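You operate a simulated robot arm through the tools that you are given. There is no shell and no other tool. Be economical: measure what you need, move in short steps, check, and stop when the job is done.

Carry out the task below with a simulated robot arm. There is one attempt and no reset: what you move stays moved.

TASK
Stack the film cassette that says "gold" from the top of the beige drawer chest on top of the film cassette that says "matt". Then turn the small black dial to off.

It is judged by the outcome, as a careful person would: the job done as asked, and still so three seconds after it is handed in. It fails if anything else is knocked over, pushed out of place, dropped, spilled or broken.

THE ROBOT
A 6-joint arm with a two-finger parallel gripper, fixed in place. Base frame: the origin is at the foot of the arm, x ahead of it, y to its left, z up; the work surface is at about z = 0.9. Lengths are in m, angles in rad, forces in N, time in s.
With the tool pointing down near the work surface it reaches from about 0.24 to 0.66 m from the base axis. Its first joint turns from -1.152 to 1.152 rad. Payload 2.9 kg.
Tool frame: the origin (TCP) lies between the finger pads and is the grasp point; the fingertips stand 0.03 m ahead of it; z points along the fingers, y is the line along which they close. The gripper opens to 0.11 m. The fingers are 0.02 m wide and 0.01 m thick; the gripper's body (0.048 by 0.112 m) begins 0.055 m behind the TCP.
Orientation is told as [roll, pitch, yaw] about the base's x, y, z axes, in that order, counted from this pose: with the fingers straight down and closing along the base's y, the tool's x points along the base's -x, its y along +y and its z along -z.

THE INTERFACE
- The arm moves only by the tool apply_moves. Its argument "rows" is a list that holds one entry, the list of rows, each a list of 7 numbers: the finger opening in m, from 0 to 0.11, then the shift along the base's x, y, z in m, then the turn, a rotation vector about the base's x, y, z in rad. In form: [[[fingers, dx, dy, dz, wx, wy, wz], ...]]. A call has 1 to 12 rows; each row shifts and turns the commanded pose from where the row before left it. A row lasts 0.2 s, in which the tool goes at most 0.05 m and 0.15 rad; a call with a longer step from one row to the next is refused whole, and so is a gripper value outside its range. A pose out of reach is approached as far as the arm can. The call stops where the force on the tool passes 40 N (or 10 N more than at its start, if that is more) or the arm is blocked; 0.2 s more then pass. The fingers move at their own pace (about 0.108 m/s each) and stop on an object; they squeeze with about 43 N. The grip force told is the motor's: it shows also when the fingers shut on nothing. Time passes only in rows, and 0.2 s behind the last, so rows that do not move let the fingers close. It gives the time, the measured TCP pose, the force on the tool (base axes), the opening and the grip force at its end, in the units of the frame above (readings bear some noise).
- Cameras (640 x 400 px; columns grow to the right, rows downward): "scene" is fixed at [0.0769, 0.4304, 1.3916]; the picture's right is [-0.77, -0.64, 0.00], its down [-0.31, 0.37, -0.88] and it looks along [0.56, -0.67, -0.48] (base axes); focal length 337 px, centre (320, 200). "wrist" rides on the gripper at [-0.036, 0, -0.057] in the tool frame; the picture's right is [0.00, -1.00, 0.00], its down [0.97, 0.00, -0.24] and it looks along [0.24, 0.00, 0.97] (tool axes); focal length 218 px, centre (320, 200).
- grab_frame(camera): a new picture of that camera. No time passes.
- point_at(camera, pixels): for up to 12 pixels [column, row] of the newest picture of that camera ("zoom" is the newest enlarged one), the place [x, y, z] in the base frame of the surface seen there, good to about 0.003 m. No time passes.
- inspect(camera, box): a new picture of the part [left, top, right, bottom] of that camera's present view, enlarged. No time passes.
- finish_job(): hands the job in; it is judged then, once.

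Work in short steps. Measure before you move; look again where a grasp or a placing could have gone wrong, and mend it. You have 80 turns and 46 pictures in all, the two below and enlarged ones among them. Open the gripper and draw the arm clear of the work before you hand the job in, unless the task says otherwise; then end with one line.

The tools are called after ">>>" as a command line: name --argument value ..., lists and objects as JSON in quotes. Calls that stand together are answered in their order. apply_moves: Moves the arm, as the interface text tells. Its arguments: {"type":"object","properties":{"rows":{"type":"array","items":{"type":"array","items":{"type":"array","items":{"type":"number"}}}}},"required":["rows"]} The other tools are called the same way: grab_frame (camera) takes a picture; point_at (camera, pixels) gives the place of the surface under pixels of a picture; inspect (camera, box) takes an enlarged picture of a part of a camera's view; finish_job () hands the job in.

At the start:

```text
time_s: 0.0
tool_pos: [0.4169, 0.1088, 1.2578]
orientation: [0.0, 0.0, 0.0]
wrist_force: [0.5, 0.5, -0.3]
finger_gap: 0.1101
grasp_force: 0.0
```

scene: 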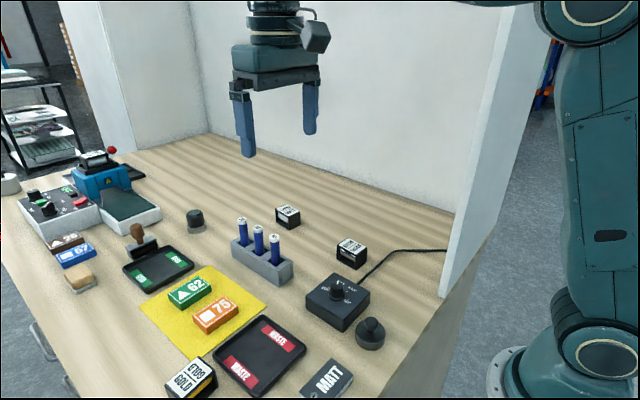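
wrist: 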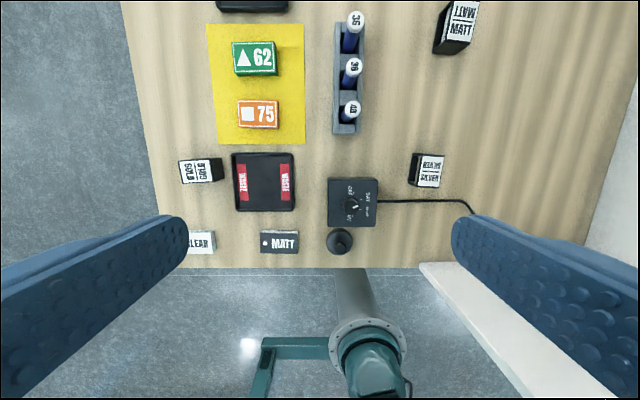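

I'll enlarge the pictures to read the labels on the cassettes and the dial.

>>> inspect --camera "wrist" --box '[160, 130, 400, 280]'

>>> inspect --camera "wrist" --box '[320, 0, 480, 100]'

>>> inspect --camera "scene" --box '[140, 250, 400, 400]'

>>> inspect --camera "scene" --box '[0, 140, 240, 290]'

```text
2.67 times, centred on (280, 205) of wrist
```

zoom: 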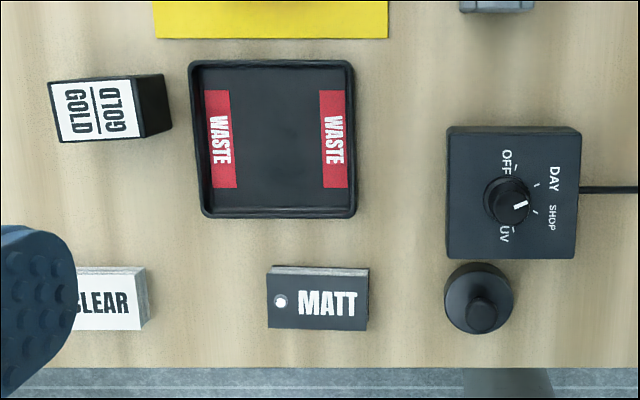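

```text
4.00 times, centred on (400, 50) of wrist
```

zoom: 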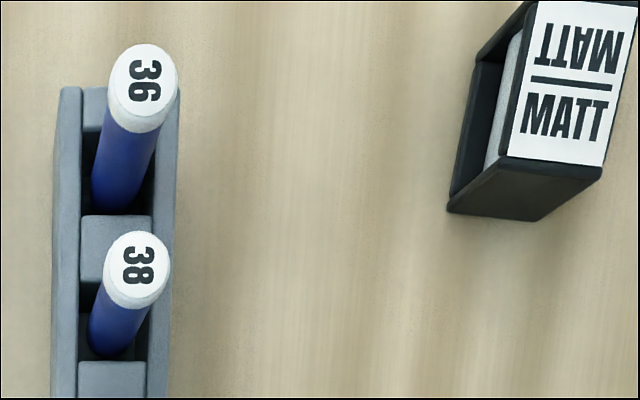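

```text
2.46 times, centred on (270, 325) of scene
```

zoom: 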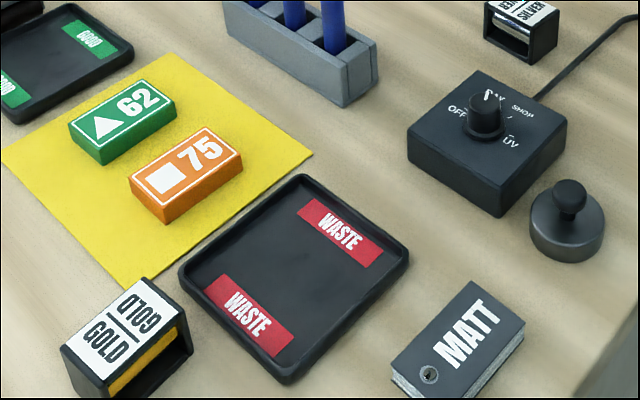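

```text
2.67 times, centred on (120, 215) of scene
```

zoom: 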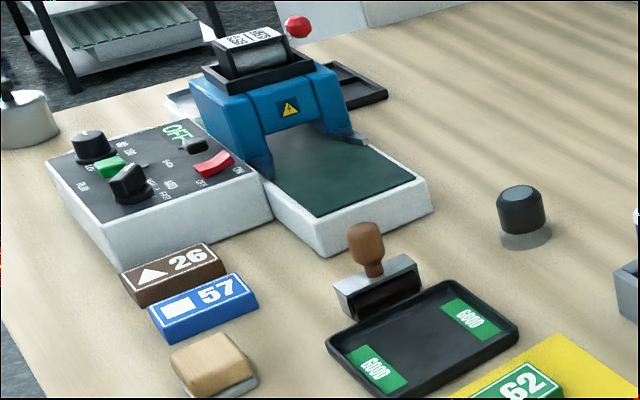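

The gold cassette is at (201,170) in the wrist view, the matt cassette at (456,28). The black selector box has OFF/DAY/SHOP/UV, but the console's dials also need reading, so I measure points and zoom.

>>> inspect --camera "scene" --box '[10, 170, 106, 230]'

>>> inspect --camera "scene" --box '[60, 140, 140, 190]'

>>> inspect --camera "scene" --box '[140, 340, 236, 400]'

>>> point_at --camera "wrist" --pixels '[[181, 163], [208, 159], [210, 180], [183, 183], [193, 171], [217, 170], [230, 170], [448, 5], [476, 5], [470, 39], [449, 33], [160, 172]]'

>>> point_at --camera "scene" --pixels '[[170, 375], [190, 390], [204, 361], [215, 379], [281, 209], [298, 212], [288, 222], [276, 214], [336, 283], [337, 295], [313, 298], [365, 292]]'

```text
6.67 times, centred on (58, 200) of scene
```

zoom: 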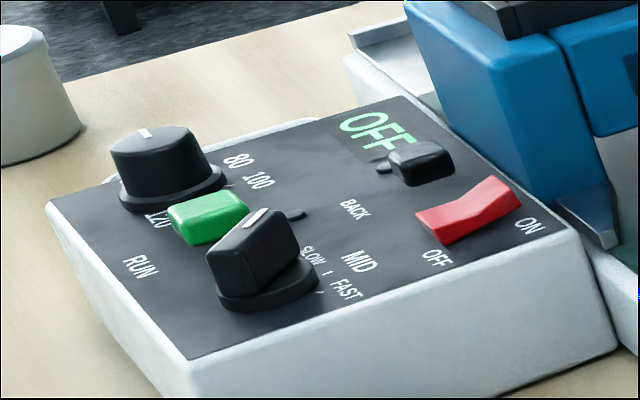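

```text
8.00 times, centred on (100, 165) of scene
```

zoom: 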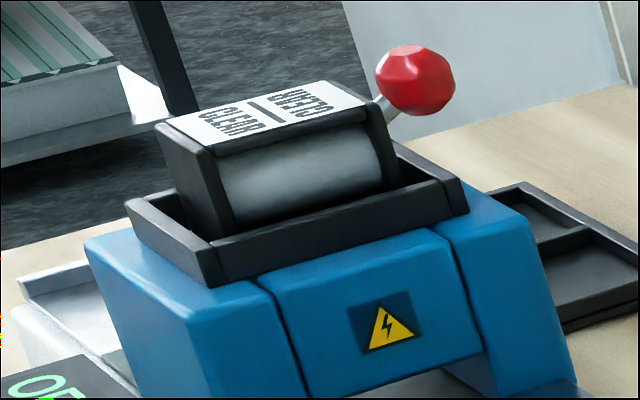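

```text
6.67 times, centred on (188, 370) of scene
```

zoom: 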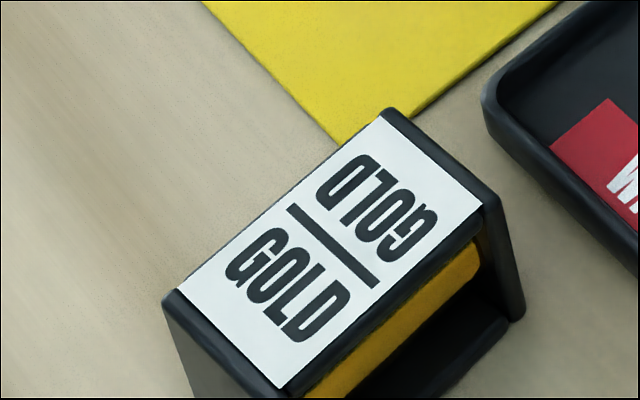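

```text
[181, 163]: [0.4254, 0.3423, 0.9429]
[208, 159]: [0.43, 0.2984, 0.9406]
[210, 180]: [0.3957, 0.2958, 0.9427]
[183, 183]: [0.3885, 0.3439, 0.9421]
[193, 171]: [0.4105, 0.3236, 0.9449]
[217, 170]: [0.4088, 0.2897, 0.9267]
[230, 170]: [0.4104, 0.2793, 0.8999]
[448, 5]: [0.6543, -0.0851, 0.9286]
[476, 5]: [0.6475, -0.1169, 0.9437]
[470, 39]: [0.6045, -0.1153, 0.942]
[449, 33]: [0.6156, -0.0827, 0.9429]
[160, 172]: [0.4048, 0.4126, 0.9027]
```

```text
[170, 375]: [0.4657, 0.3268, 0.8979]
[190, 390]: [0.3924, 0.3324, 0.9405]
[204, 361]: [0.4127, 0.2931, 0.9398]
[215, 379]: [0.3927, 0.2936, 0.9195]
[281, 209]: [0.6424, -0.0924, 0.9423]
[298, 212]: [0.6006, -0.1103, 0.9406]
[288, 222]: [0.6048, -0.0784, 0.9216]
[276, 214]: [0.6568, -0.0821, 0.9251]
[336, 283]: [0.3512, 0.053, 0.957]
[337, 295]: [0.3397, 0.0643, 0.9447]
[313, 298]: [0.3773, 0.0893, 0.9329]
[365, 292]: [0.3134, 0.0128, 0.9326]
```

The only gold cassette is at about (0.41, 0.32), top z 0.942; the matt one is at (0.628, -0.10). The console dials have no OFF position, so the dial is the one on the selector box at (0.35, 0.055). I move above the gold cassette for a close look.

>>> apply_moves --rows '[[[0.075, -0.001, 0.035, -0.025, 0, 0, 0], [0.075, -0.001, 0.035, -0.025, 0, 0, 0], [0.075, -0.001, 0.035, -0.025, 0, 0, 0], [0.075, -0.001, 0.035, -0.025, 0, 0, 0], [0.075, -0.001, 0.035, -0.025, 0, 0, 0], [0.075, -0.001, 0.036, -0.025, 0, 0, 0]]]'

>>> grab_frame --camera "wrist"

>>> inspect --camera "wrist" --box '[220, 120, 420, 245]'

```text
time_s: 1.4
tool_pos: [0.4095, 0.3197, 1.108]
orientation: [0.0, 0.001, -0.001]
wrist_force: [-0.3, -0.1, 0.2]
finger_gap: 0.0752
grasp_force: 0.1
```

```text
36 pictures are left
```

wrist: 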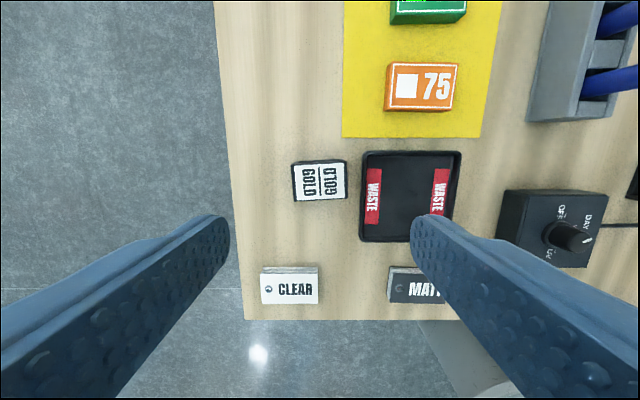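

```text
3.20 times, centred on (320, 182) of wrist
```

zoom: 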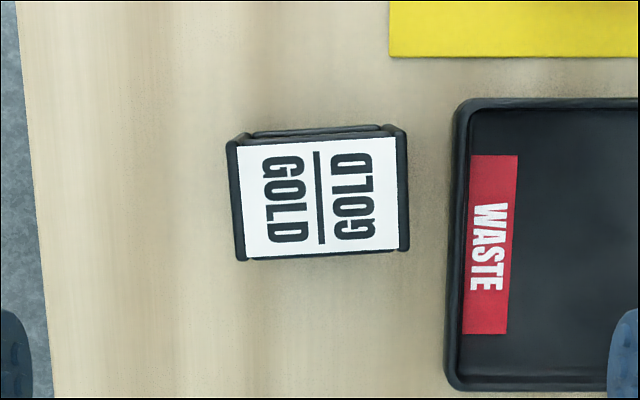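

>>> point_at --camera "zoom" --pixels '[[232, 145], [239, 256], [402, 135], [404, 247], [319, 197], [447, 250], [455, 130], [236, 200], [403, 190], [420, 250]]'

```text
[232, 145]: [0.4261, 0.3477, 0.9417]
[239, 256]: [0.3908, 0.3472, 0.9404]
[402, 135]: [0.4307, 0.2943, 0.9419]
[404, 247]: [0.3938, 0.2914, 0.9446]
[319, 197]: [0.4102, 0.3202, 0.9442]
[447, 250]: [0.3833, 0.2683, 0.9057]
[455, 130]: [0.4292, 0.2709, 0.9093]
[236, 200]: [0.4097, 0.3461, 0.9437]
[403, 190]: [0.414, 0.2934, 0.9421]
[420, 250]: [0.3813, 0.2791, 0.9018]
```

Gold is centred at (0.410, 0.320), 0.055 x 0.036, turned by about +0.07 rad. The tray edge at y≈0.270 is near, so I use a 0.068 opening, turn to match, and lower to just above it.

>>> apply_moves --rows '[[[0.068, 0.0007, 0.0008, -0.03, 0, 0, 0.07], [0.068, 0, 0, -0.03, 0, 0, 0], [0.068, 0, 0, -0.03, 0, 0, 0], [0.068, 0, 0, -0.03, 0, 0, 0]]]'

>>> grab_frame --camera "wrist"

```text
time_s: 2.4
tool_pos: [0.4095, 0.3202, 0.9882]
orientation: [0.001, -0.001, 0.072]
wrist_force: [0.0, -0.9, -0.2]
finger_gap: 0.068
grasp_force: 0.1
```

```text
34 pictures are left
```

wrist: 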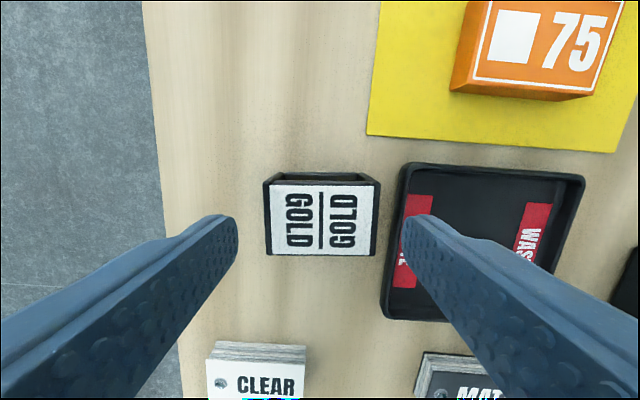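

The cassette at (321,220) lies square and centred between the fingers. I lower by 0.052 and close.

>>> apply_moves --rows '[[[0.068, 0, 0, -0.02, 0, 0, 0], [0.068, 0, 0, -0.02, 0, 0, 0], [0.068, 0, 0, -0.012, 0, 0, 0], [0.04, 0, 0, 0, 0, 0, 0], [0.04, 0, 0, 0, 0, 0, 0]]]'

>>> grab_frame --camera "wrist"

```text
time_s: 3.6
tool_pos: [0.4108, 0.3193, 0.9346]
orientation: [0.0, 0.0, 0.07]
wrist_force: [-0.7, -1.6, 2.0]
finger_gap: 0.0573
grasp_force: 43.2
```

```text
33 pictures are left
```

wrist: 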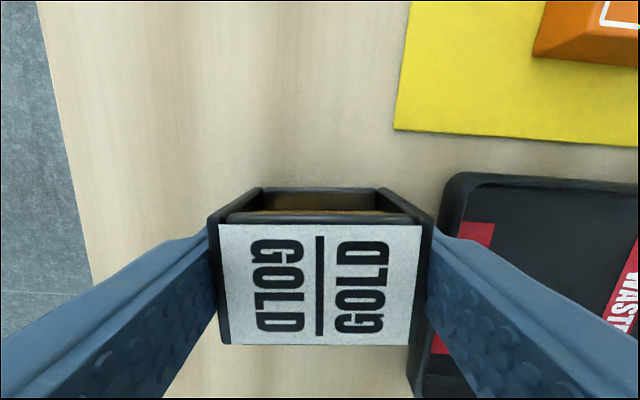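

Grip is firm (gap 0.057). I lift and travel high toward the matt cassette, stopping short to look at it.

>>> apply_moves --rows '[[[0.04, 0, 0, 0.02, 0, 0, 0], [0.04, 0, 0, 0.045, 0, 0, 0], [0.04, 0, 0, 0.05, 0, 0, 0], [0.04, 0, 0, 0.05, 0, 0, 0], [0.04, 0.01, -0.04, 0, 0, 0, 0], [0.04, 0.01, -0.04, 0, 0, 0, 0], [0.04, 0.01, -0.04, 0, 0, 0, 0], [0.04, 0.01, -0.04, 0, 0, 0, 0], [0.04, 0.01, -0.04, 0, 0, 0, 0], [0.04, 0.01, -0.04, 0, 0, 0, 0], [0.04, 0.01, -0.04, 0, 0, 0, 0], [0.04, 0.01, -0.04, 0, 0, 0, 0]]]'

>>> apply_moves --rows '[[[0.04, 0.015, -0.03, 0, 0, 0, 0], [0.04, 0.015, -0.03, 0, 0, 0, 0], [0.04, 0.015, -0.03, 0, 0, 0, 0]]]'

>>> grab_frame --camera "wrist"

```text
time_s: 6.2
tool_pos: [0.4905, -0.0012, 1.1002]
orientation: [0.0, 0.002, 0.072]
wrist_force: [-0.3, 0.0, 0.1]
finger_gap: 0.0401
grasp_force: 0.1
```

```text
time_s: 7.0
tool_pos: [0.5367, -0.0915, 1.1006]
orientation: [0.0, -0.001, 0.07]
wrist_force: [0.4, -0.3, -0.4]
finger_gap: 0.0397
grasp_force: 0.0
```

```text
32 pictures are left
```

wrist: 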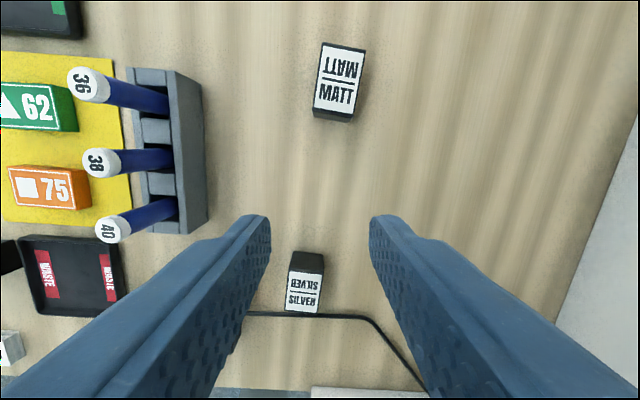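

The gap is now 0.040 with no grip force and no cassette between the fingers, so it was lost on the way. I look for where it is.

>>> grab_frame --camera "scene"

>>> inspect --camera "scene" --box '[120, 250, 376, 400]'

>>> point_at --camera "wrist" --pixels '[[321, 42], [366, 50], [355, 113], [314, 107], [339, 80]]'

```text
31 pictures are left
```

scene: 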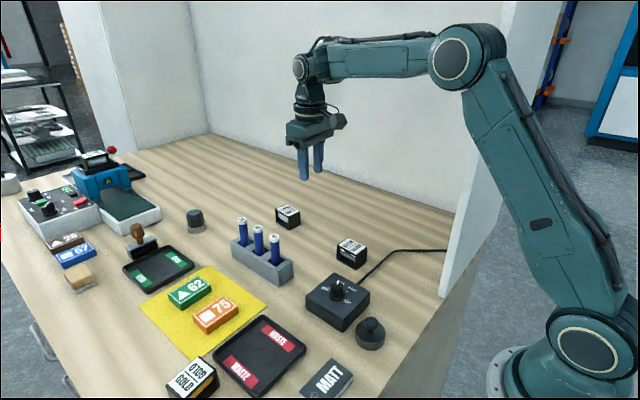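

```text
2.50 times, centred on (248, 325) of scene
```

zoom: 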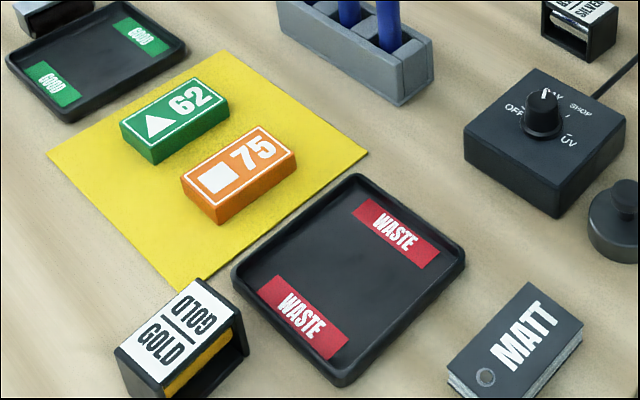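

```text
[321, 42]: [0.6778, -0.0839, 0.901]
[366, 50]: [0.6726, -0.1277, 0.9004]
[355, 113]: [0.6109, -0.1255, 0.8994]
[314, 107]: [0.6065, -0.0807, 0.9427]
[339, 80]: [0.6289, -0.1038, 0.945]
```

The gold cassette is still standing at its original spot (about (190,378) in the scene), so the fingers slid off while lifting. I inspect the shape of the cassettes before regrasping.

>>> inspect --camera "wrist" --box '[300, 30, 380, 130]'

>>> inspect --camera "scene" --box '[260, 195, 380, 275]'

>>> inspect --camera "scene" --box '[150, 350, 230, 400]'

```text
4.00 times, centred on (340, 80) of wrist
```

zoom: 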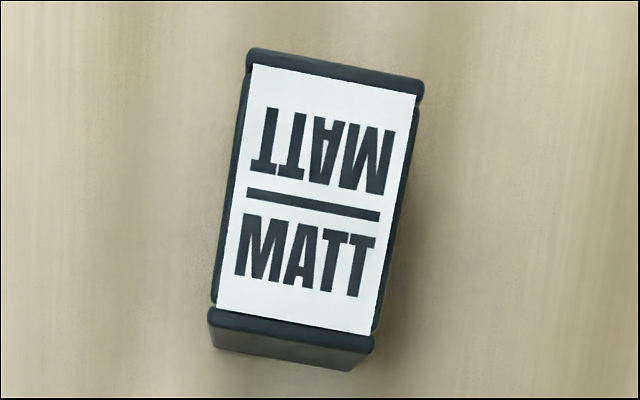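

```text
5.00 times, centred on (320, 235) of scene
```

zoom: 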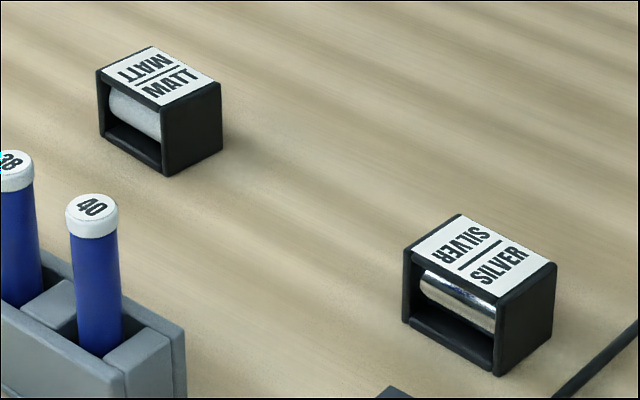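

```text
8.00 times, centred on (190, 375) of scene
```

zoom: 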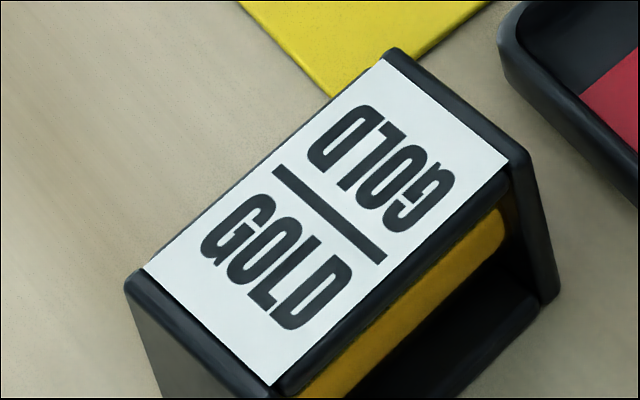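

The sides aren't tapered, so the slip likely came from the fast lift or a loose commanded gap. I go back above the gold cassette.

>>> apply_moves --rows '[[[0.068, -0.01267, 0.0412, 0, 0, 0, 0], [0.068, -0.01267, 0.0412, 0, 0, 0, 0], [0.068, -0.01267, 0.0412, 0, 0, 0, 0], [0.068, -0.01267, 0.0412, 0, 0, 0, 0], [0.068, -0.01267, 0.0412, 0, 0, 0, 0], [0.068, -0.01267, 0.0412, 0, 0, 0, 0], [0.068, -0.01267, 0.0412, 0, 0, 0, 0], [0.068, -0.01267, 0.0412, 0, 0, 0, 0], [0.068, -0.01267, 0.0412, 0, 0, 0, 0], [0.068, -0.01267, 0.0412, 0, 0, 0, 0], [0.068, 0, 0, -0.05, 0, 0, 0], [0.068, 0, 0, -0.045, 0, 0, 0]]]'

>>> grab_frame --camera "wrist"

>>> point_at --camera "wrist" --pixels '[[270, 220], [373, 220], [321, 195], [321, 250], [320, 220]]'

```text
time_s: 9.6
tool_pos: [0.4097, 0.3219, 1.0056]
orientation: [0.0, -0.002, 0.069]
wrist_force: [0.6, -0.3, -0.8]
finger_gap: 0.068
grasp_force: 0.0
```

```text
26 pictures are left
```

wrist: 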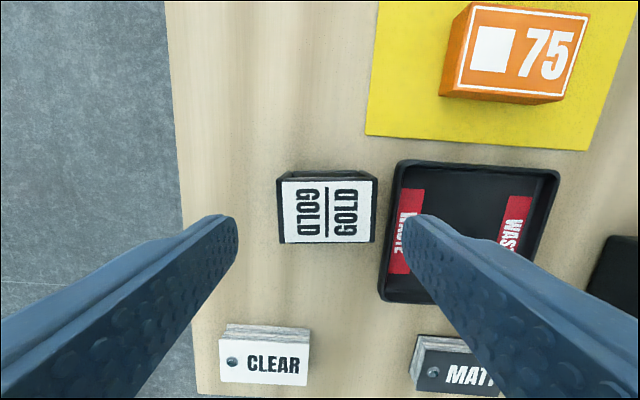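

```text
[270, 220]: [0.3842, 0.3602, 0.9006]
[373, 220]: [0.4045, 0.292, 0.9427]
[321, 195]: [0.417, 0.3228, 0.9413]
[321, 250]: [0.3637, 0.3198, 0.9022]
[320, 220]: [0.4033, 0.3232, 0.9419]
```

The cassette is at (327,211), shifted perhaps 2 mm; still upright. I descend a little deeper this time (TCP 0.933), close fully and let the grip settle, then lift slowly 1 cm to test.

>>> apply_moves --rows '[[[0.068, 0.0005, -0.0015, -0.025, 0, 0, 0], [0.068, 0, 0, -0.025, 0, 0, 0], [0.068, 0, 0, -0.0225, 0, 0, 0], [0.068, 0, 0, 0, 0, 0, 0], [0, 0, 0, 0, 0, 0, 0], [0, 0, 0, 0, 0, 0, 0], [0, 0, 0, 0, 0, 0, 0]]]'

>>> apply_moves --rows '[[[0, 0, 0, 0.003, 0, 0, 0], [0, 0, 0, 0.003, 0, 0, 0], [0, 0, 0, 0.004, 0, 0, 0]]]'

>>> grab_frame --camera "wrist"

```text
time_s: 11.2
tool_pos: [0.4096, 0.3212, 0.933]
orientation: [-0.002, -0.001, 0.071]
wrist_force: [0.3, 0.1, -0.6]
finger_gap: 0.0575
grasp_force: 42.6
```

```text
time_s: 12.0
tool_pos: [0.4101, 0.3213, 0.9432]
orientation: [0.0, 0.001, 0.071]
wrist_force: [0.4, 0.4, -1.4]
finger_gap: 0.0573
grasp_force: 43.5
```

```text
25 pictures are left
```

wrist: 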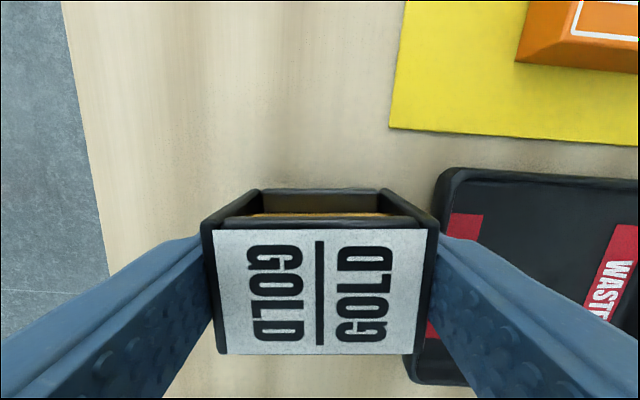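

The cassette came up with the fingers. I keep lifting gently and check the grip again.

>>> apply_moves --rows '[[[0, 0, 0, 0.005, 0, 0, 0], [0, 0, 0, 0.008, 0, 0, 0], [0, 0, 0, 0.01, 0, 0, 0], [0, 0, 0, 0.012, 0, 0, 0], [0, 0, 0, 0.015, 0, 0, 0], [0, 0, 0, 0.015, 0, 0, 0], [0, 0, 0, 0.02, 0, 0, 0], [0, 0, 0, 0.02, 0, 0, 0], [0, 0, 0, 0.02, 0, 0, 0], [0, 0, 0, 0.015, 0, 0, 0], [0, 0, 0, 0.008, 0, 0, 0]]]'

>>> grab_frame --camera "wrist"

```text
time_s: 14.4
tool_pos: [0.4091, 0.3201, 1.0913]
orientation: [0.0, 0.0, 0.069]
wrist_force: [0.3, -0.5, -0.9]
finger_gap: 0.0574
grasp_force: 42.9
```

```text
24 pictures are left
```

wrist: 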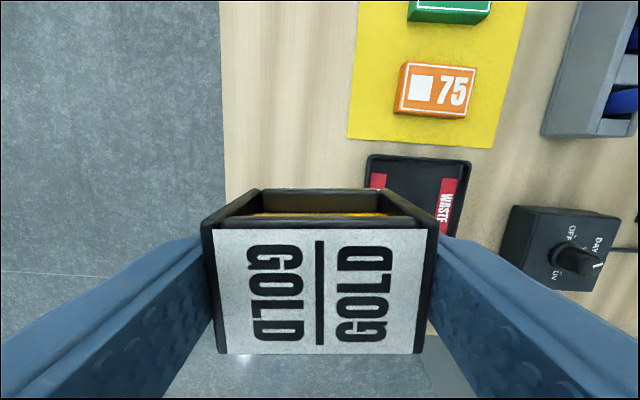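

Still held after a 0.15 m lift. I travel gently toward the matt cassette.

>>> apply_moves --rows '[[[0, 0.003, -0.01, 0, 0, 0, 0], [0, 0.006, -0.018, 0, 0, 0, 0], [0, 0.008, -0.026, 0, 0, 0, 0], [0, 0.008, -0.026, 0, 0, 0, 0], [0, 0.008, -0.026, 0, 0, 0, 0], [0, 0.008, -0.026, 0, 0, 0, 0], [0, 0.008, -0.026, 0, 0, 0, 0], [0, 0.008, -0.026, 0, 0, 0, 0], [0, 0.008, -0.026, 0, 0, 0, 0], [0, 0.008, -0.026, 0, 0, 0, 0], [0, 0.008, -0.026, 0, 0, 0, 0], [0, 0.008, -0.026, 0, 0, 0, 0]]]'

>>> apply_moves --rows '[[[0, 0.008, -0.026, 0, 0, 0, 0], [0, 0.008, -0.026, 0, 0, 0, 0], [0, 0.008, -0.026, 0, 0, 0, 0], [0, 0.008, -0.026, 0, 0, 0, 0], [0, 0.005, -0.013, 0, 0, 0, 0], [0, 0.002, -0.005, 0, 0, 0, 0]]]'

>>> grab_frame --camera "wrist"

>>> inspect --camera "wrist" --box '[260, 20, 420, 120]'

```text
time_s: 17.0
tool_pos: [0.4985, 0.033, 1.0928]
orientation: [-0.002, 0.0, 0.071]
wrist_force: [0.1, -0.1, -1.2]
finger_gap: 0.0573
grasp_force: 42.4
```

```text
time_s: 18.4
tool_pos: [0.5375, -0.0889, 1.091]
orientation: [0.001, 0.0, 0.07]
wrist_force: [1.3, 0.3, -0.9]
finger_gap: 0.0575
grasp_force: 42.9
```

```text
23 pictures are left
```

wrist: 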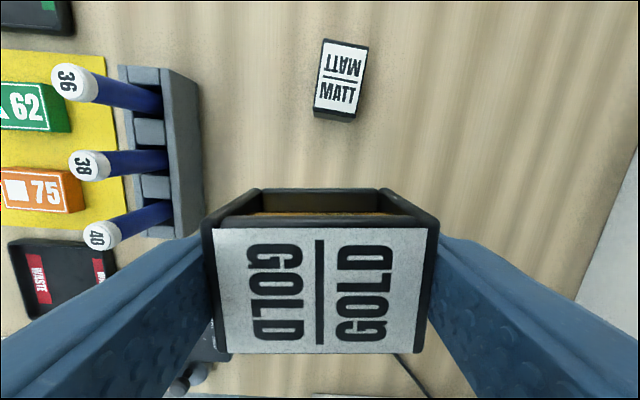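

```text
4.00 times, centred on (340, 70) of wrist
```

zoom: 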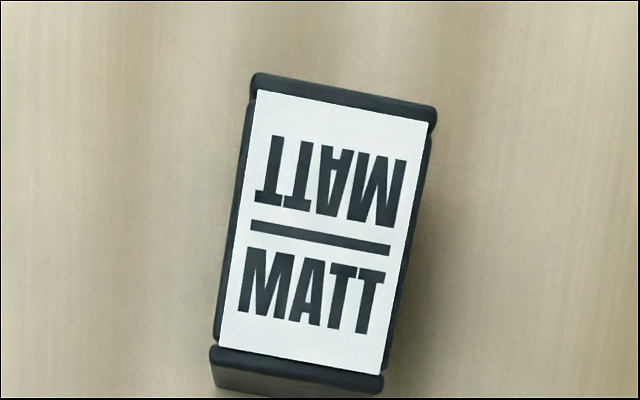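

>>> point_at --camera "zoom" --pixels '[[264, 97], [424, 127], [222, 342], [380, 368], [320, 235], [340, 95], [300, 365], [230, 220], [410, 250], [370, 240], [265, 230]]'

>>> point_at --camera "wrist" --pixels '[[240, 240], [400, 240], [235, 345], [405, 345], [319, 290]]'

```text
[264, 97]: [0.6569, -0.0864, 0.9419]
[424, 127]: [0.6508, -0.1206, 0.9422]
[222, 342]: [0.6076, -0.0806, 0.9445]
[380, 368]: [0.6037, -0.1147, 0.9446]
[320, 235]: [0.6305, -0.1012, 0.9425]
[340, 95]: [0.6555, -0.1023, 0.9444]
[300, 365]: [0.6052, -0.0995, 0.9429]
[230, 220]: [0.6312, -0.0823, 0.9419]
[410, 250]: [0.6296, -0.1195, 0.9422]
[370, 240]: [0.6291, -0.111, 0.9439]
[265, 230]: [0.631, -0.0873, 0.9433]
```

```text
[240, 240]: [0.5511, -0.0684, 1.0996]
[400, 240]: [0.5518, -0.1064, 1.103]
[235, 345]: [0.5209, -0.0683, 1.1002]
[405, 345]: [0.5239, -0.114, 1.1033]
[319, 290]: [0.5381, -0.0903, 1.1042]
```

Matt top: centre (0.630, -0.1005), z 0.943, long axis turned -0.13 rad from base x. Gold is centred on the TCP, bottom 0.033 below it. I move above and turn +1.37 rad to align the two.

>>> apply_moves --rows '[[[0, 0.0077, -0.001, 0, 0, 0, 0.1142], [0, 0.0077, -0.001, 0, 0, 0, 0.1142], [0, 0.0077, -0.001, 0, 0, 0, 0.1142], [0, 0.0077, -0.001, 0, 0, 0, 0.1142], [0, 0.0077, -0.001, 0, 0, 0, 0.1142], [0, 0.0077, -0.001, 0, 0, 0, 0.1142], [0, 0.0077, -0.001, 0, 0, 0, 0.1142], [0, 0.0077, -0.001, 0, 0, 0, 0.1142], [0, 0.0077, -0.001, 0, 0, 0, 0.1142], [0, 0.0077, -0.001, 0, 0, 0, 0.1142], [0, 0.0077, -0.001, 0, 0, 0, 0.1142], [0, 0.0077, -0.001, 0, 0, 0, 0.1142]]]'

>>> grab_frame --camera "wrist"

>>> grab_frame --camera "scene"

```text
time_s: 21.0
tool_pos: [0.6304, -0.1011, 1.0914]
orientation: [0.0, -0.001, 1.442]
wrist_force: [0.0, -0.1, -0.4]
finger_gap: 0.0577
grasp_force: 43.0
```

```text
21 pictures are left
```

wrist: 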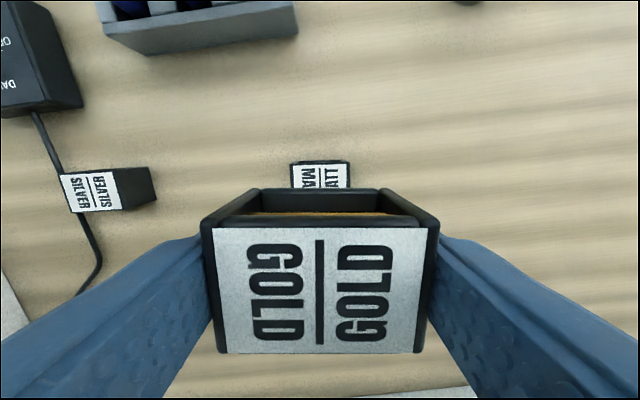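

```text
20 pictures are left
```

scene: 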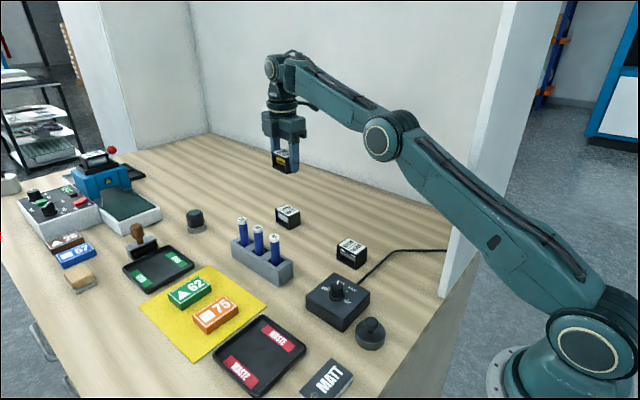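

Matt's centre column (320) and angle match the gold cassette. I lower to about 1 cm above contact and check.

>>> apply_moves --rows '[[[0, 0, 0, -0.01, 0, 0, 0], [0, 0, 0, -0.015, 0, 0, 0], [0, 0, 0, -0.02, 0, 0, 0], [0, 0, 0, -0.02, 0, 0, 0], [0, 0, 0, -0.02, 0, 0, 0], [0, 0, 0, -0.012, 0, 0, 0], [0, 0, 0, -0.006, 0, 0, 0]]]'

>>> inspect --camera "scene" --box '[230, 150, 342, 240]'

>>> grab_frame --camera "wrist"

```text
time_s: 22.6
tool_pos: [0.6295, -0.099, 0.9887]
orientation: [0.001, -0.001, 1.439]
wrist_force: [1.1, -0.6, -2.0]
finger_gap: 0.0572
grasp_force: 42.9
```

```text
4.44 times, centred on (286, 195) of scene
```

zoom: 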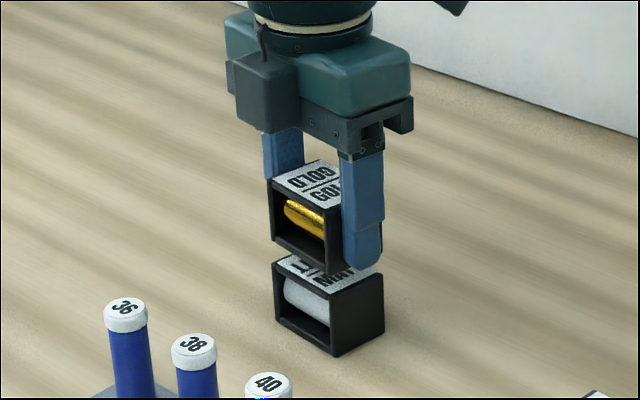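

```text
18 pictures are left
```

wrist: 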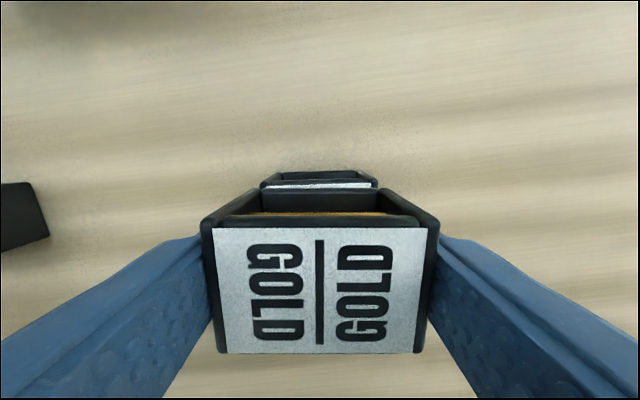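

Aligned with a gap of about 1.3 cm remaining. I lower in small steps until contact.

>>> apply_moves --rows '[[[0, 0, -0.001, -0.004, 0, 0, 0], [0, 0, 0, -0.004, 0, 0, 0], [0, 0, 0, -0.002, 0, 0, 0], [0, 0, 0, -0.0015, 0, 0, 0], [0, 0, 0, 0, 0, 0, 0]]]'

>>> inspect --camera "scene" --box '[245, 165, 325, 235]'

```text
time_s: 23.8
tool_pos: [0.6296, -0.102, 0.9755]
orientation: [0.001, 0.0, 1.44]
wrist_force: [0.1, 0.1, -2.2]
finger_gap: 0.0575
grasp_force: 42.5
```

```text
5.71 times, centred on (285, 200) of scene
```

zoom: 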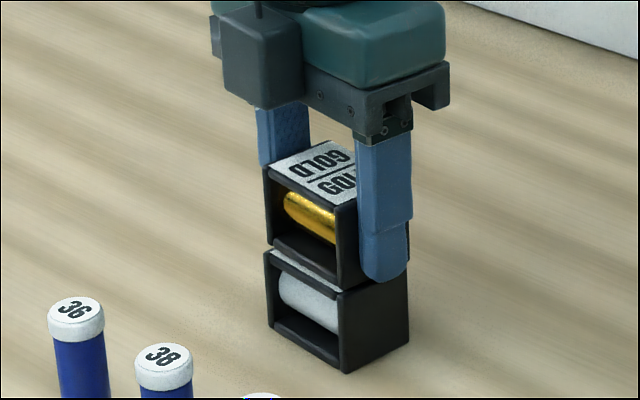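

A small gap still shows and there's no contact force; I lower 1 mm at a time.

>>> apply_moves --rows '[[[0, 0, 0.0005, -0.001, 0, 0, 0], [0, 0, 0, -0.001, 0, 0, 0], [0, 0, 0, 0, 0, 0, 0]]]'

>>> inspect --camera "scene" --box '[245, 165, 325, 235]'

```text
time_s: 24.6
tool_pos: [0.6308, -0.1014, 0.9747]
orientation: [0.0, 0.001, 1.44]
wrist_force: [0.1, -0.5, 0.3]
finger_gap: 0.0573
grasp_force: 42.7
```

```text
5.71 times, centred on (285, 200) of scene
```

zoom: 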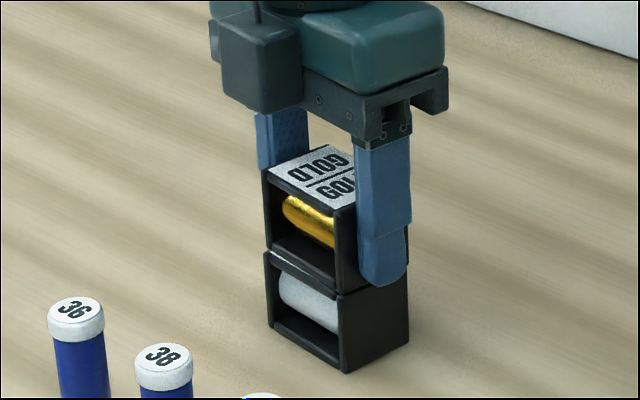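

>>> apply_moves --rows '[[[0, 0, 0, -0.001, 0, 0, 0], [0, 0, 0, 0, 0, 0, 0]]]'

```text
time_s: 25.2
tool_pos: [0.6311, -0.1007, 0.9753]
orientation: [-0.001, 0.0, 1.439]
wrist_force: [-1.7, 0.7, 10.0]
finger_gap: 0.0576
grasp_force: 42.8
```

Contact: 10 N upward. I ease off slightly and open the fingers gradually.

>>> apply_moves --rows '[[[0, 0, 0, 0.0007, 0, 0, 0], [0.059, 0, 0, 0, 0, 0, 0], [0.063, 0, 0, 0, 0, 0, 0], [0.075, 0, 0, 0, 0, 0, 0], [0.075, 0, 0, 0, 0, 0, 0]]]'

>>> inspect --camera "scene" --box '[245, 165, 325, 235]'

```text
time_s: 26.4
tool_pos: [0.6296, -0.1029, 0.9738]
orientation: [0.001, 0.001, 1.441]
wrist_force: [0.3, 0.1, -0.4]
finger_gap: 0.075
grasp_force: 0.0
```

```text
5.71 times, centred on (285, 200) of scene
```

zoom: 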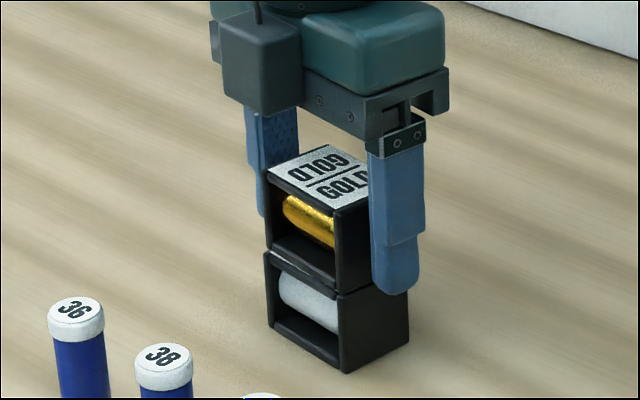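

Gold rests square on matt. I rise straight up and clear.

>>> apply_moves --rows '[[[0.075, 0, 0, 0.01, 0, 0, 0], [0.075, 0, 0, 0.02, 0, 0, 0], [0.075, 0, 0, 0.03, 0, 0, 0], [0.075, 0, 0, 0.03, 0, 0, 0], [0.075, 0, 0, 0.03, 0, 0, 0], [0.075, -0.03, 0.015, 0.02, 0, 0, -0.12], [0.075, -0.03, 0.015, 0, 0, 0, -0.12], [0.075, -0.03, 0.015, 0, 0, 0, -0.12], [0.075, -0.03, 0.015, 0, 0, 0, -0.12], [0.075, -0.03, 0.015, 0, 0, 0, -0.12], [0.075, -0.03, 0.015, 0, 0, 0, -0.12], [0.075, -0.03, 0.015, 0, 0, 0, -0.12]]]'

>>> apply_moves --rows '[[[0.075, -0.02, 0.015, 0, 0, 0, -0.12], [0.075, -0.02, 0.015, 0, 0, 0, -0.12], [0.075, -0.02, 0.015, 0, 0, 0, -0.12], [0.075, -0.01, 0.015, 0, 0, 0, -0.12], [0.075, 0, 0, 0, 0, 0, -0.12]]]'

>>> grab_frame --camera "wrist"

>>> grab_frame --camera "scene"

```text
time_s: 29.0
tool_pos: [0.4206, 0.0051, 1.1141]
orientation: [-0.001, 0.0, 0.596]
wrist_force: [-0.2, 0.8, 0.4]
finger_gap: 0.0749
grasp_force: 0.1
```

```text
time_s: 30.2
tool_pos: [0.35, 0.0637, 1.114]
orientation: [-0.001, 0.0, -0.004]
wrist_force: [0.3, 0.5, 0.5]
finger_gap: 0.0749
grasp_force: 0.1
```

```text
14 pictures are left
```

wrist: 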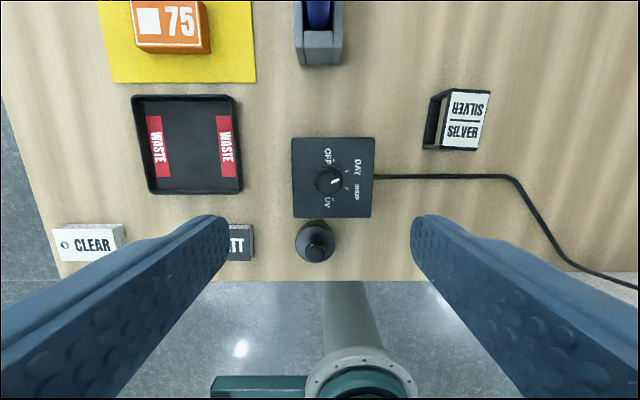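

```text
13 pictures are left
```

scene: 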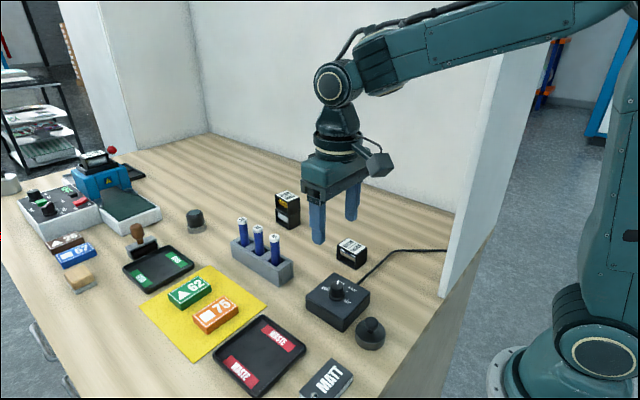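

The stack stands at (287,210) in the scene view. Now I enlarge the dial at (329,180) in the wrist view.

>>> inspect --camera "wrist" --box '[282, 130, 386, 225]'

>>> point_at --camera "wrist" --pixels '[[329, 181], [329, 176], [323, 181], [334, 180], [330, 188], [328, 154], [293, 140], [373, 140], [373, 216], [293, 216], [315, 250], [360, 190]]'

```text
4.21 times, centred on (334, 178) of wrist
```

zoom: 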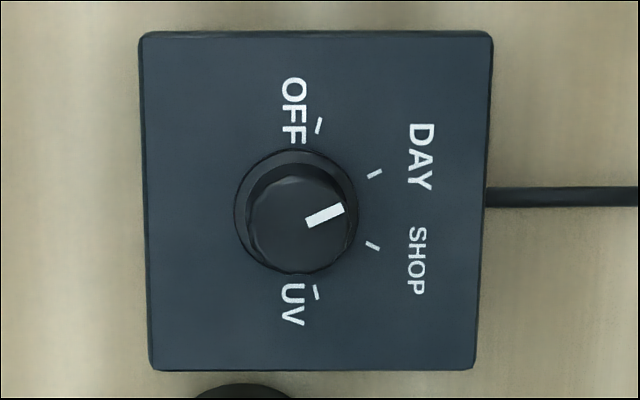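

```text
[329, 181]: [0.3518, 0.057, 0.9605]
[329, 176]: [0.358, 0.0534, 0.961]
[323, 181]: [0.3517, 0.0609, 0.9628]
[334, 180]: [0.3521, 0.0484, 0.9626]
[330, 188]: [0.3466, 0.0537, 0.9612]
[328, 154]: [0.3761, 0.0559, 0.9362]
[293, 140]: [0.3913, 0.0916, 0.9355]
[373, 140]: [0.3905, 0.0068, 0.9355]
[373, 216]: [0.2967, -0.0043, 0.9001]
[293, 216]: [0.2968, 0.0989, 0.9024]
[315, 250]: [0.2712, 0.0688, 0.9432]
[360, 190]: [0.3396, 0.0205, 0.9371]
```

The marker points to DAY (about 25° above right), OFF lies at about 75°: 50° counter-clockwise from above. Dial axis is at about (0.350, 0.054), knob top z 0.961, panel 0.936. I turn the gripper to -0.44 rad and come down above it.

>>> apply_moves --rows '[[[0.055, 0, -0.003, -0.02, 0, 0, -0.147], [0.055, 0, -0.003, -0.02, 0, 0, -0.147], [0.055, 0, -0.0037, -0.02, 0, 0, -0.146], [0.055, 0, 0, -0.03, 0, 0, 0], [0.055, 0, 0, -0.02, 0, 0, 0]]]'

>>> grab_frame --camera "wrist"

```text
time_s: 31.4
tool_pos: [0.3497, 0.054, 1.0047]
orientation: [0.0, 0.0, -0.441]
wrist_force: [-0.2, 0.2, 0.4]
finger_gap: 0.0549
grasp_force: 0.0
```

```text
11 pictures are left
```

wrist: 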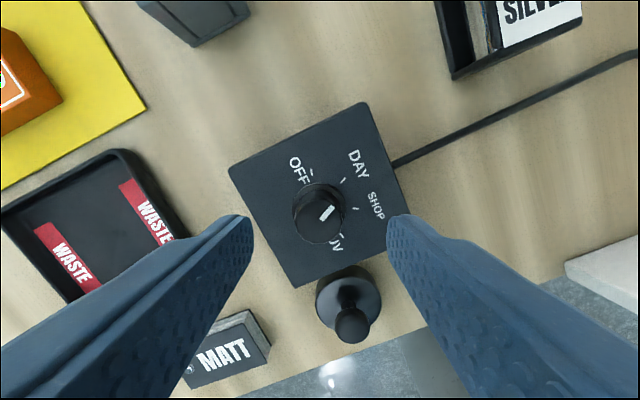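

The knob (319,212) is centred between the fingers. I lower 0.031, close, and check.

>>> apply_moves --rows '[[[0.055, 0, 0, -0.015, 0, 0, 0], [0.055, 0, 0, -0.01, 0, 0, 0], [0.055, 0, 0, -0.006, 0, 0, 0], [0.03, 0, 0, 0, 0, 0, 0], [0, 0, 0, 0, 0, 0, 0], [0, 0, 0, 0, 0, 0, 0]]]'

>>> grab_frame --camera "wrist"

```text
time_s: 32.8
tool_pos: [0.3493, 0.0543, 0.9732]
orientation: [0.002, 0.0, -0.439]
wrist_force: [2.8, 4.9, -3.8]
finger_gap: 0.0251
grasp_force: 44.6
```

```text
10 pictures are left
```

wrist: 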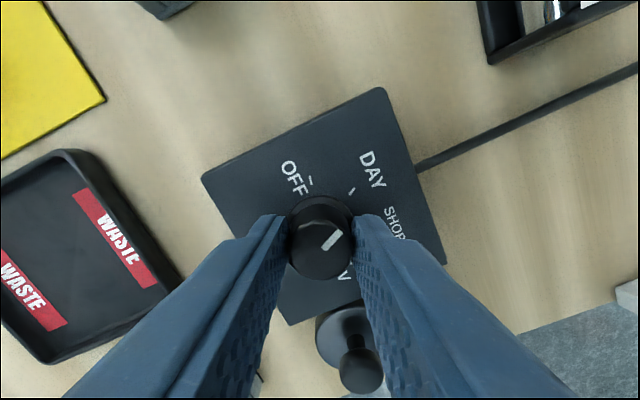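

The knob is gripped (gap 0.025) and the box hasn't moved. I turn it +50° slowly.

>>> apply_moves --rows '[[[0, 0, 0, 0, 0, 0, 0.08], [0, 0, 0, 0, 0, 0, 0.08], [0, 0, 0, 0, 0, 0, 0.08], [0, 0, 0, 0, 0, 0, 0.08], [0, 0, 0, 0, 0, 0, 0.08], [0, 0, 0, 0, 0, 0, 0.08], [0, 0, 0, 0, 0, 0, 0.08], [0, 0, 0, 0, 0, 0, 0.08], [0, 0, 0, 0, 0, 0, 0.08], [0, 0, 0, 0, 0, 0, 0.08], [0, 0, 0, 0, 0, 0, 0.073], [0, 0, 0, 0, 0, 0, 0]]]'

>>> grab_frame --camera "wrist"

```text
time_s: 35.4
tool_pos: [0.351, 0.0557, 0.9733]
orientation: [0.001, -0.002, 0.435]
wrist_force: [13.7, 20.7, -14.2]
finger_gap: 0.0251
grasp_force: 45.1
```

```text
9 pictures are left
```

wrist: 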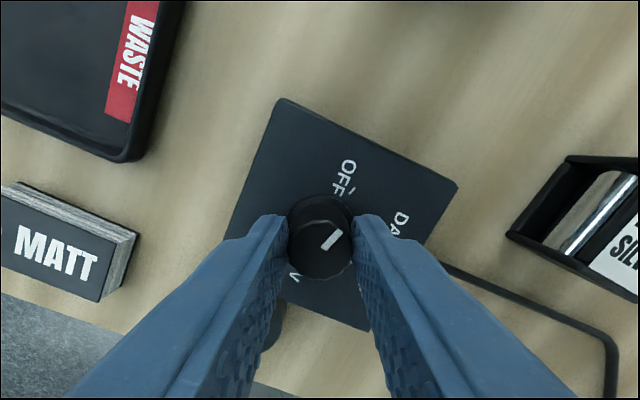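

The knob turned with the gripper; side force is ~25 N, so I open gently and rise to see the result.

>>> apply_moves --rows '[[[0.03, 0, 0, 0, 0, 0, 0], [0.05, 0, 0, 0, 0, 0, 0], [0.055, 0, 0, 0.01, 0, 0, 0], [0.055, 0, 0, 0.02, 0, 0, 0], [0.055, 0, 0, 0.03, 0, 0, -0.11], [0.055, 0, 0, 0.03, 0, 0, -0.11], [0.055, 0, 0, 0.03, 0, 0, -0.11], [0.055, 0, 0, 0.02, 0, 0, -0.105]]]'

>>> inspect --camera "wrist" --box '[270, 130, 374, 225]'

>>> grab_frame --camera "wrist"

```text
time_s: 37.2
tool_pos: [0.3504, 0.0533, 1.115]
orientation: [-0.001, 0.0, -0.006]
wrist_force: [0.1, -0.3, -0.5]
finger_gap: 0.0553
grasp_force: 0.1
```

```text
4.21 times, centred on (322, 178) of wrist
```

zoom: 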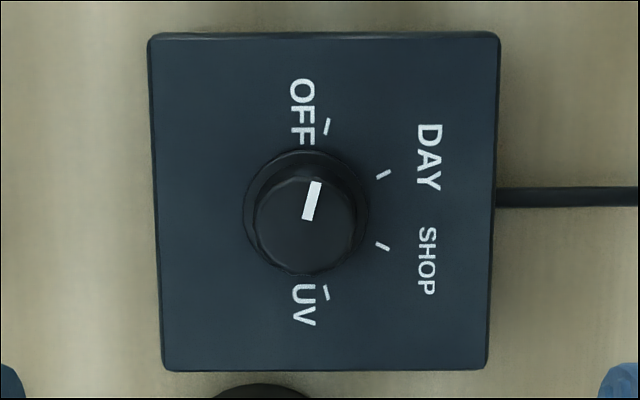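

```text
7 pictures are left
```

wrist: 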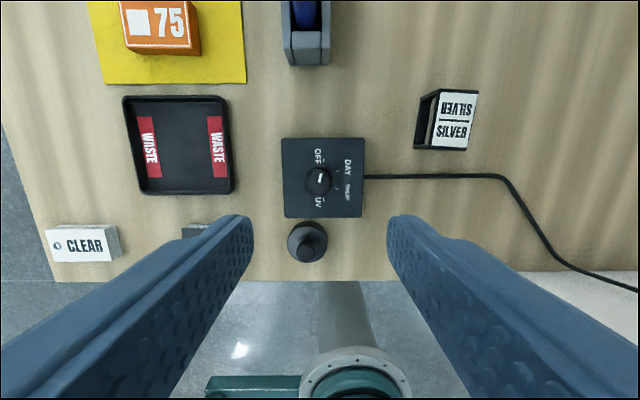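

The marker now points at about 76°, straight at the OFF tick, and the box hasn't moved. I draw the arm up and take a final look.

>>> apply_moves --rows '[[[0.055, 0.01, 0.01, 0.04, 0, 0, 0], [0.055, 0.01, 0.01, 0.04, 0, 0, 0], [0.055, 0.01, 0.01, 0.04, 0, 0, 0], [0.055, 0, 0, 0, 0, 0, 0]]]'

>>> grab_frame --camera "scene"

>>> inspect --camera "scene" --box '[230, 170, 390, 350]'

```text
time_s: 38.2
tool_pos: [0.381, 0.0831, 1.2352]
orientation: [0.0, 0.001, -0.005]
wrist_force: [0.3, 0.3, -0.1]
finger_gap: 0.0546
grasp_force: 0.0
```

```text
6 pictures are left
```

scene: 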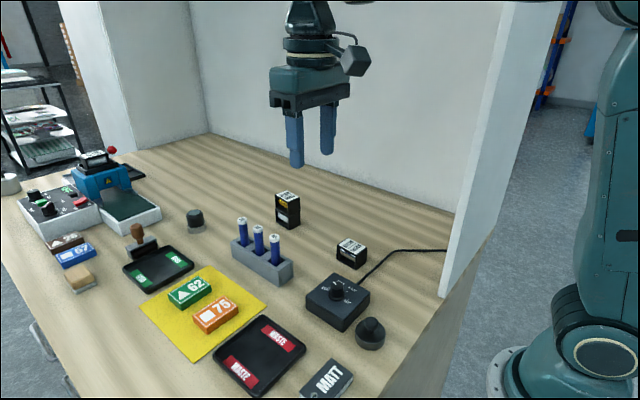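

```text
2.22 times, centred on (310, 260) of scene
```

zoom: 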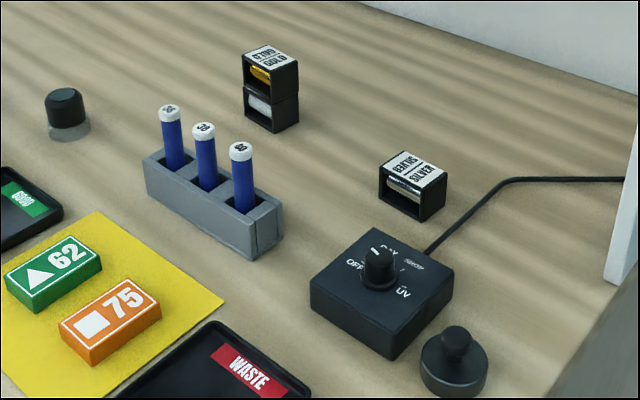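

The gold cassette sits on the matt one, the dial is at OFF, everything else is in place, and the arm is clear with the gripper open. I hand the job in.

>>> finish_job

```text
The job is handed in.
```

The "gold" cassette is stacked square on the "matt" cassette, and the small black dial points to OFF; on the first lift the gold cassette slipped from the fingers, but it stayed upright where it stood and nothing else in view moved.
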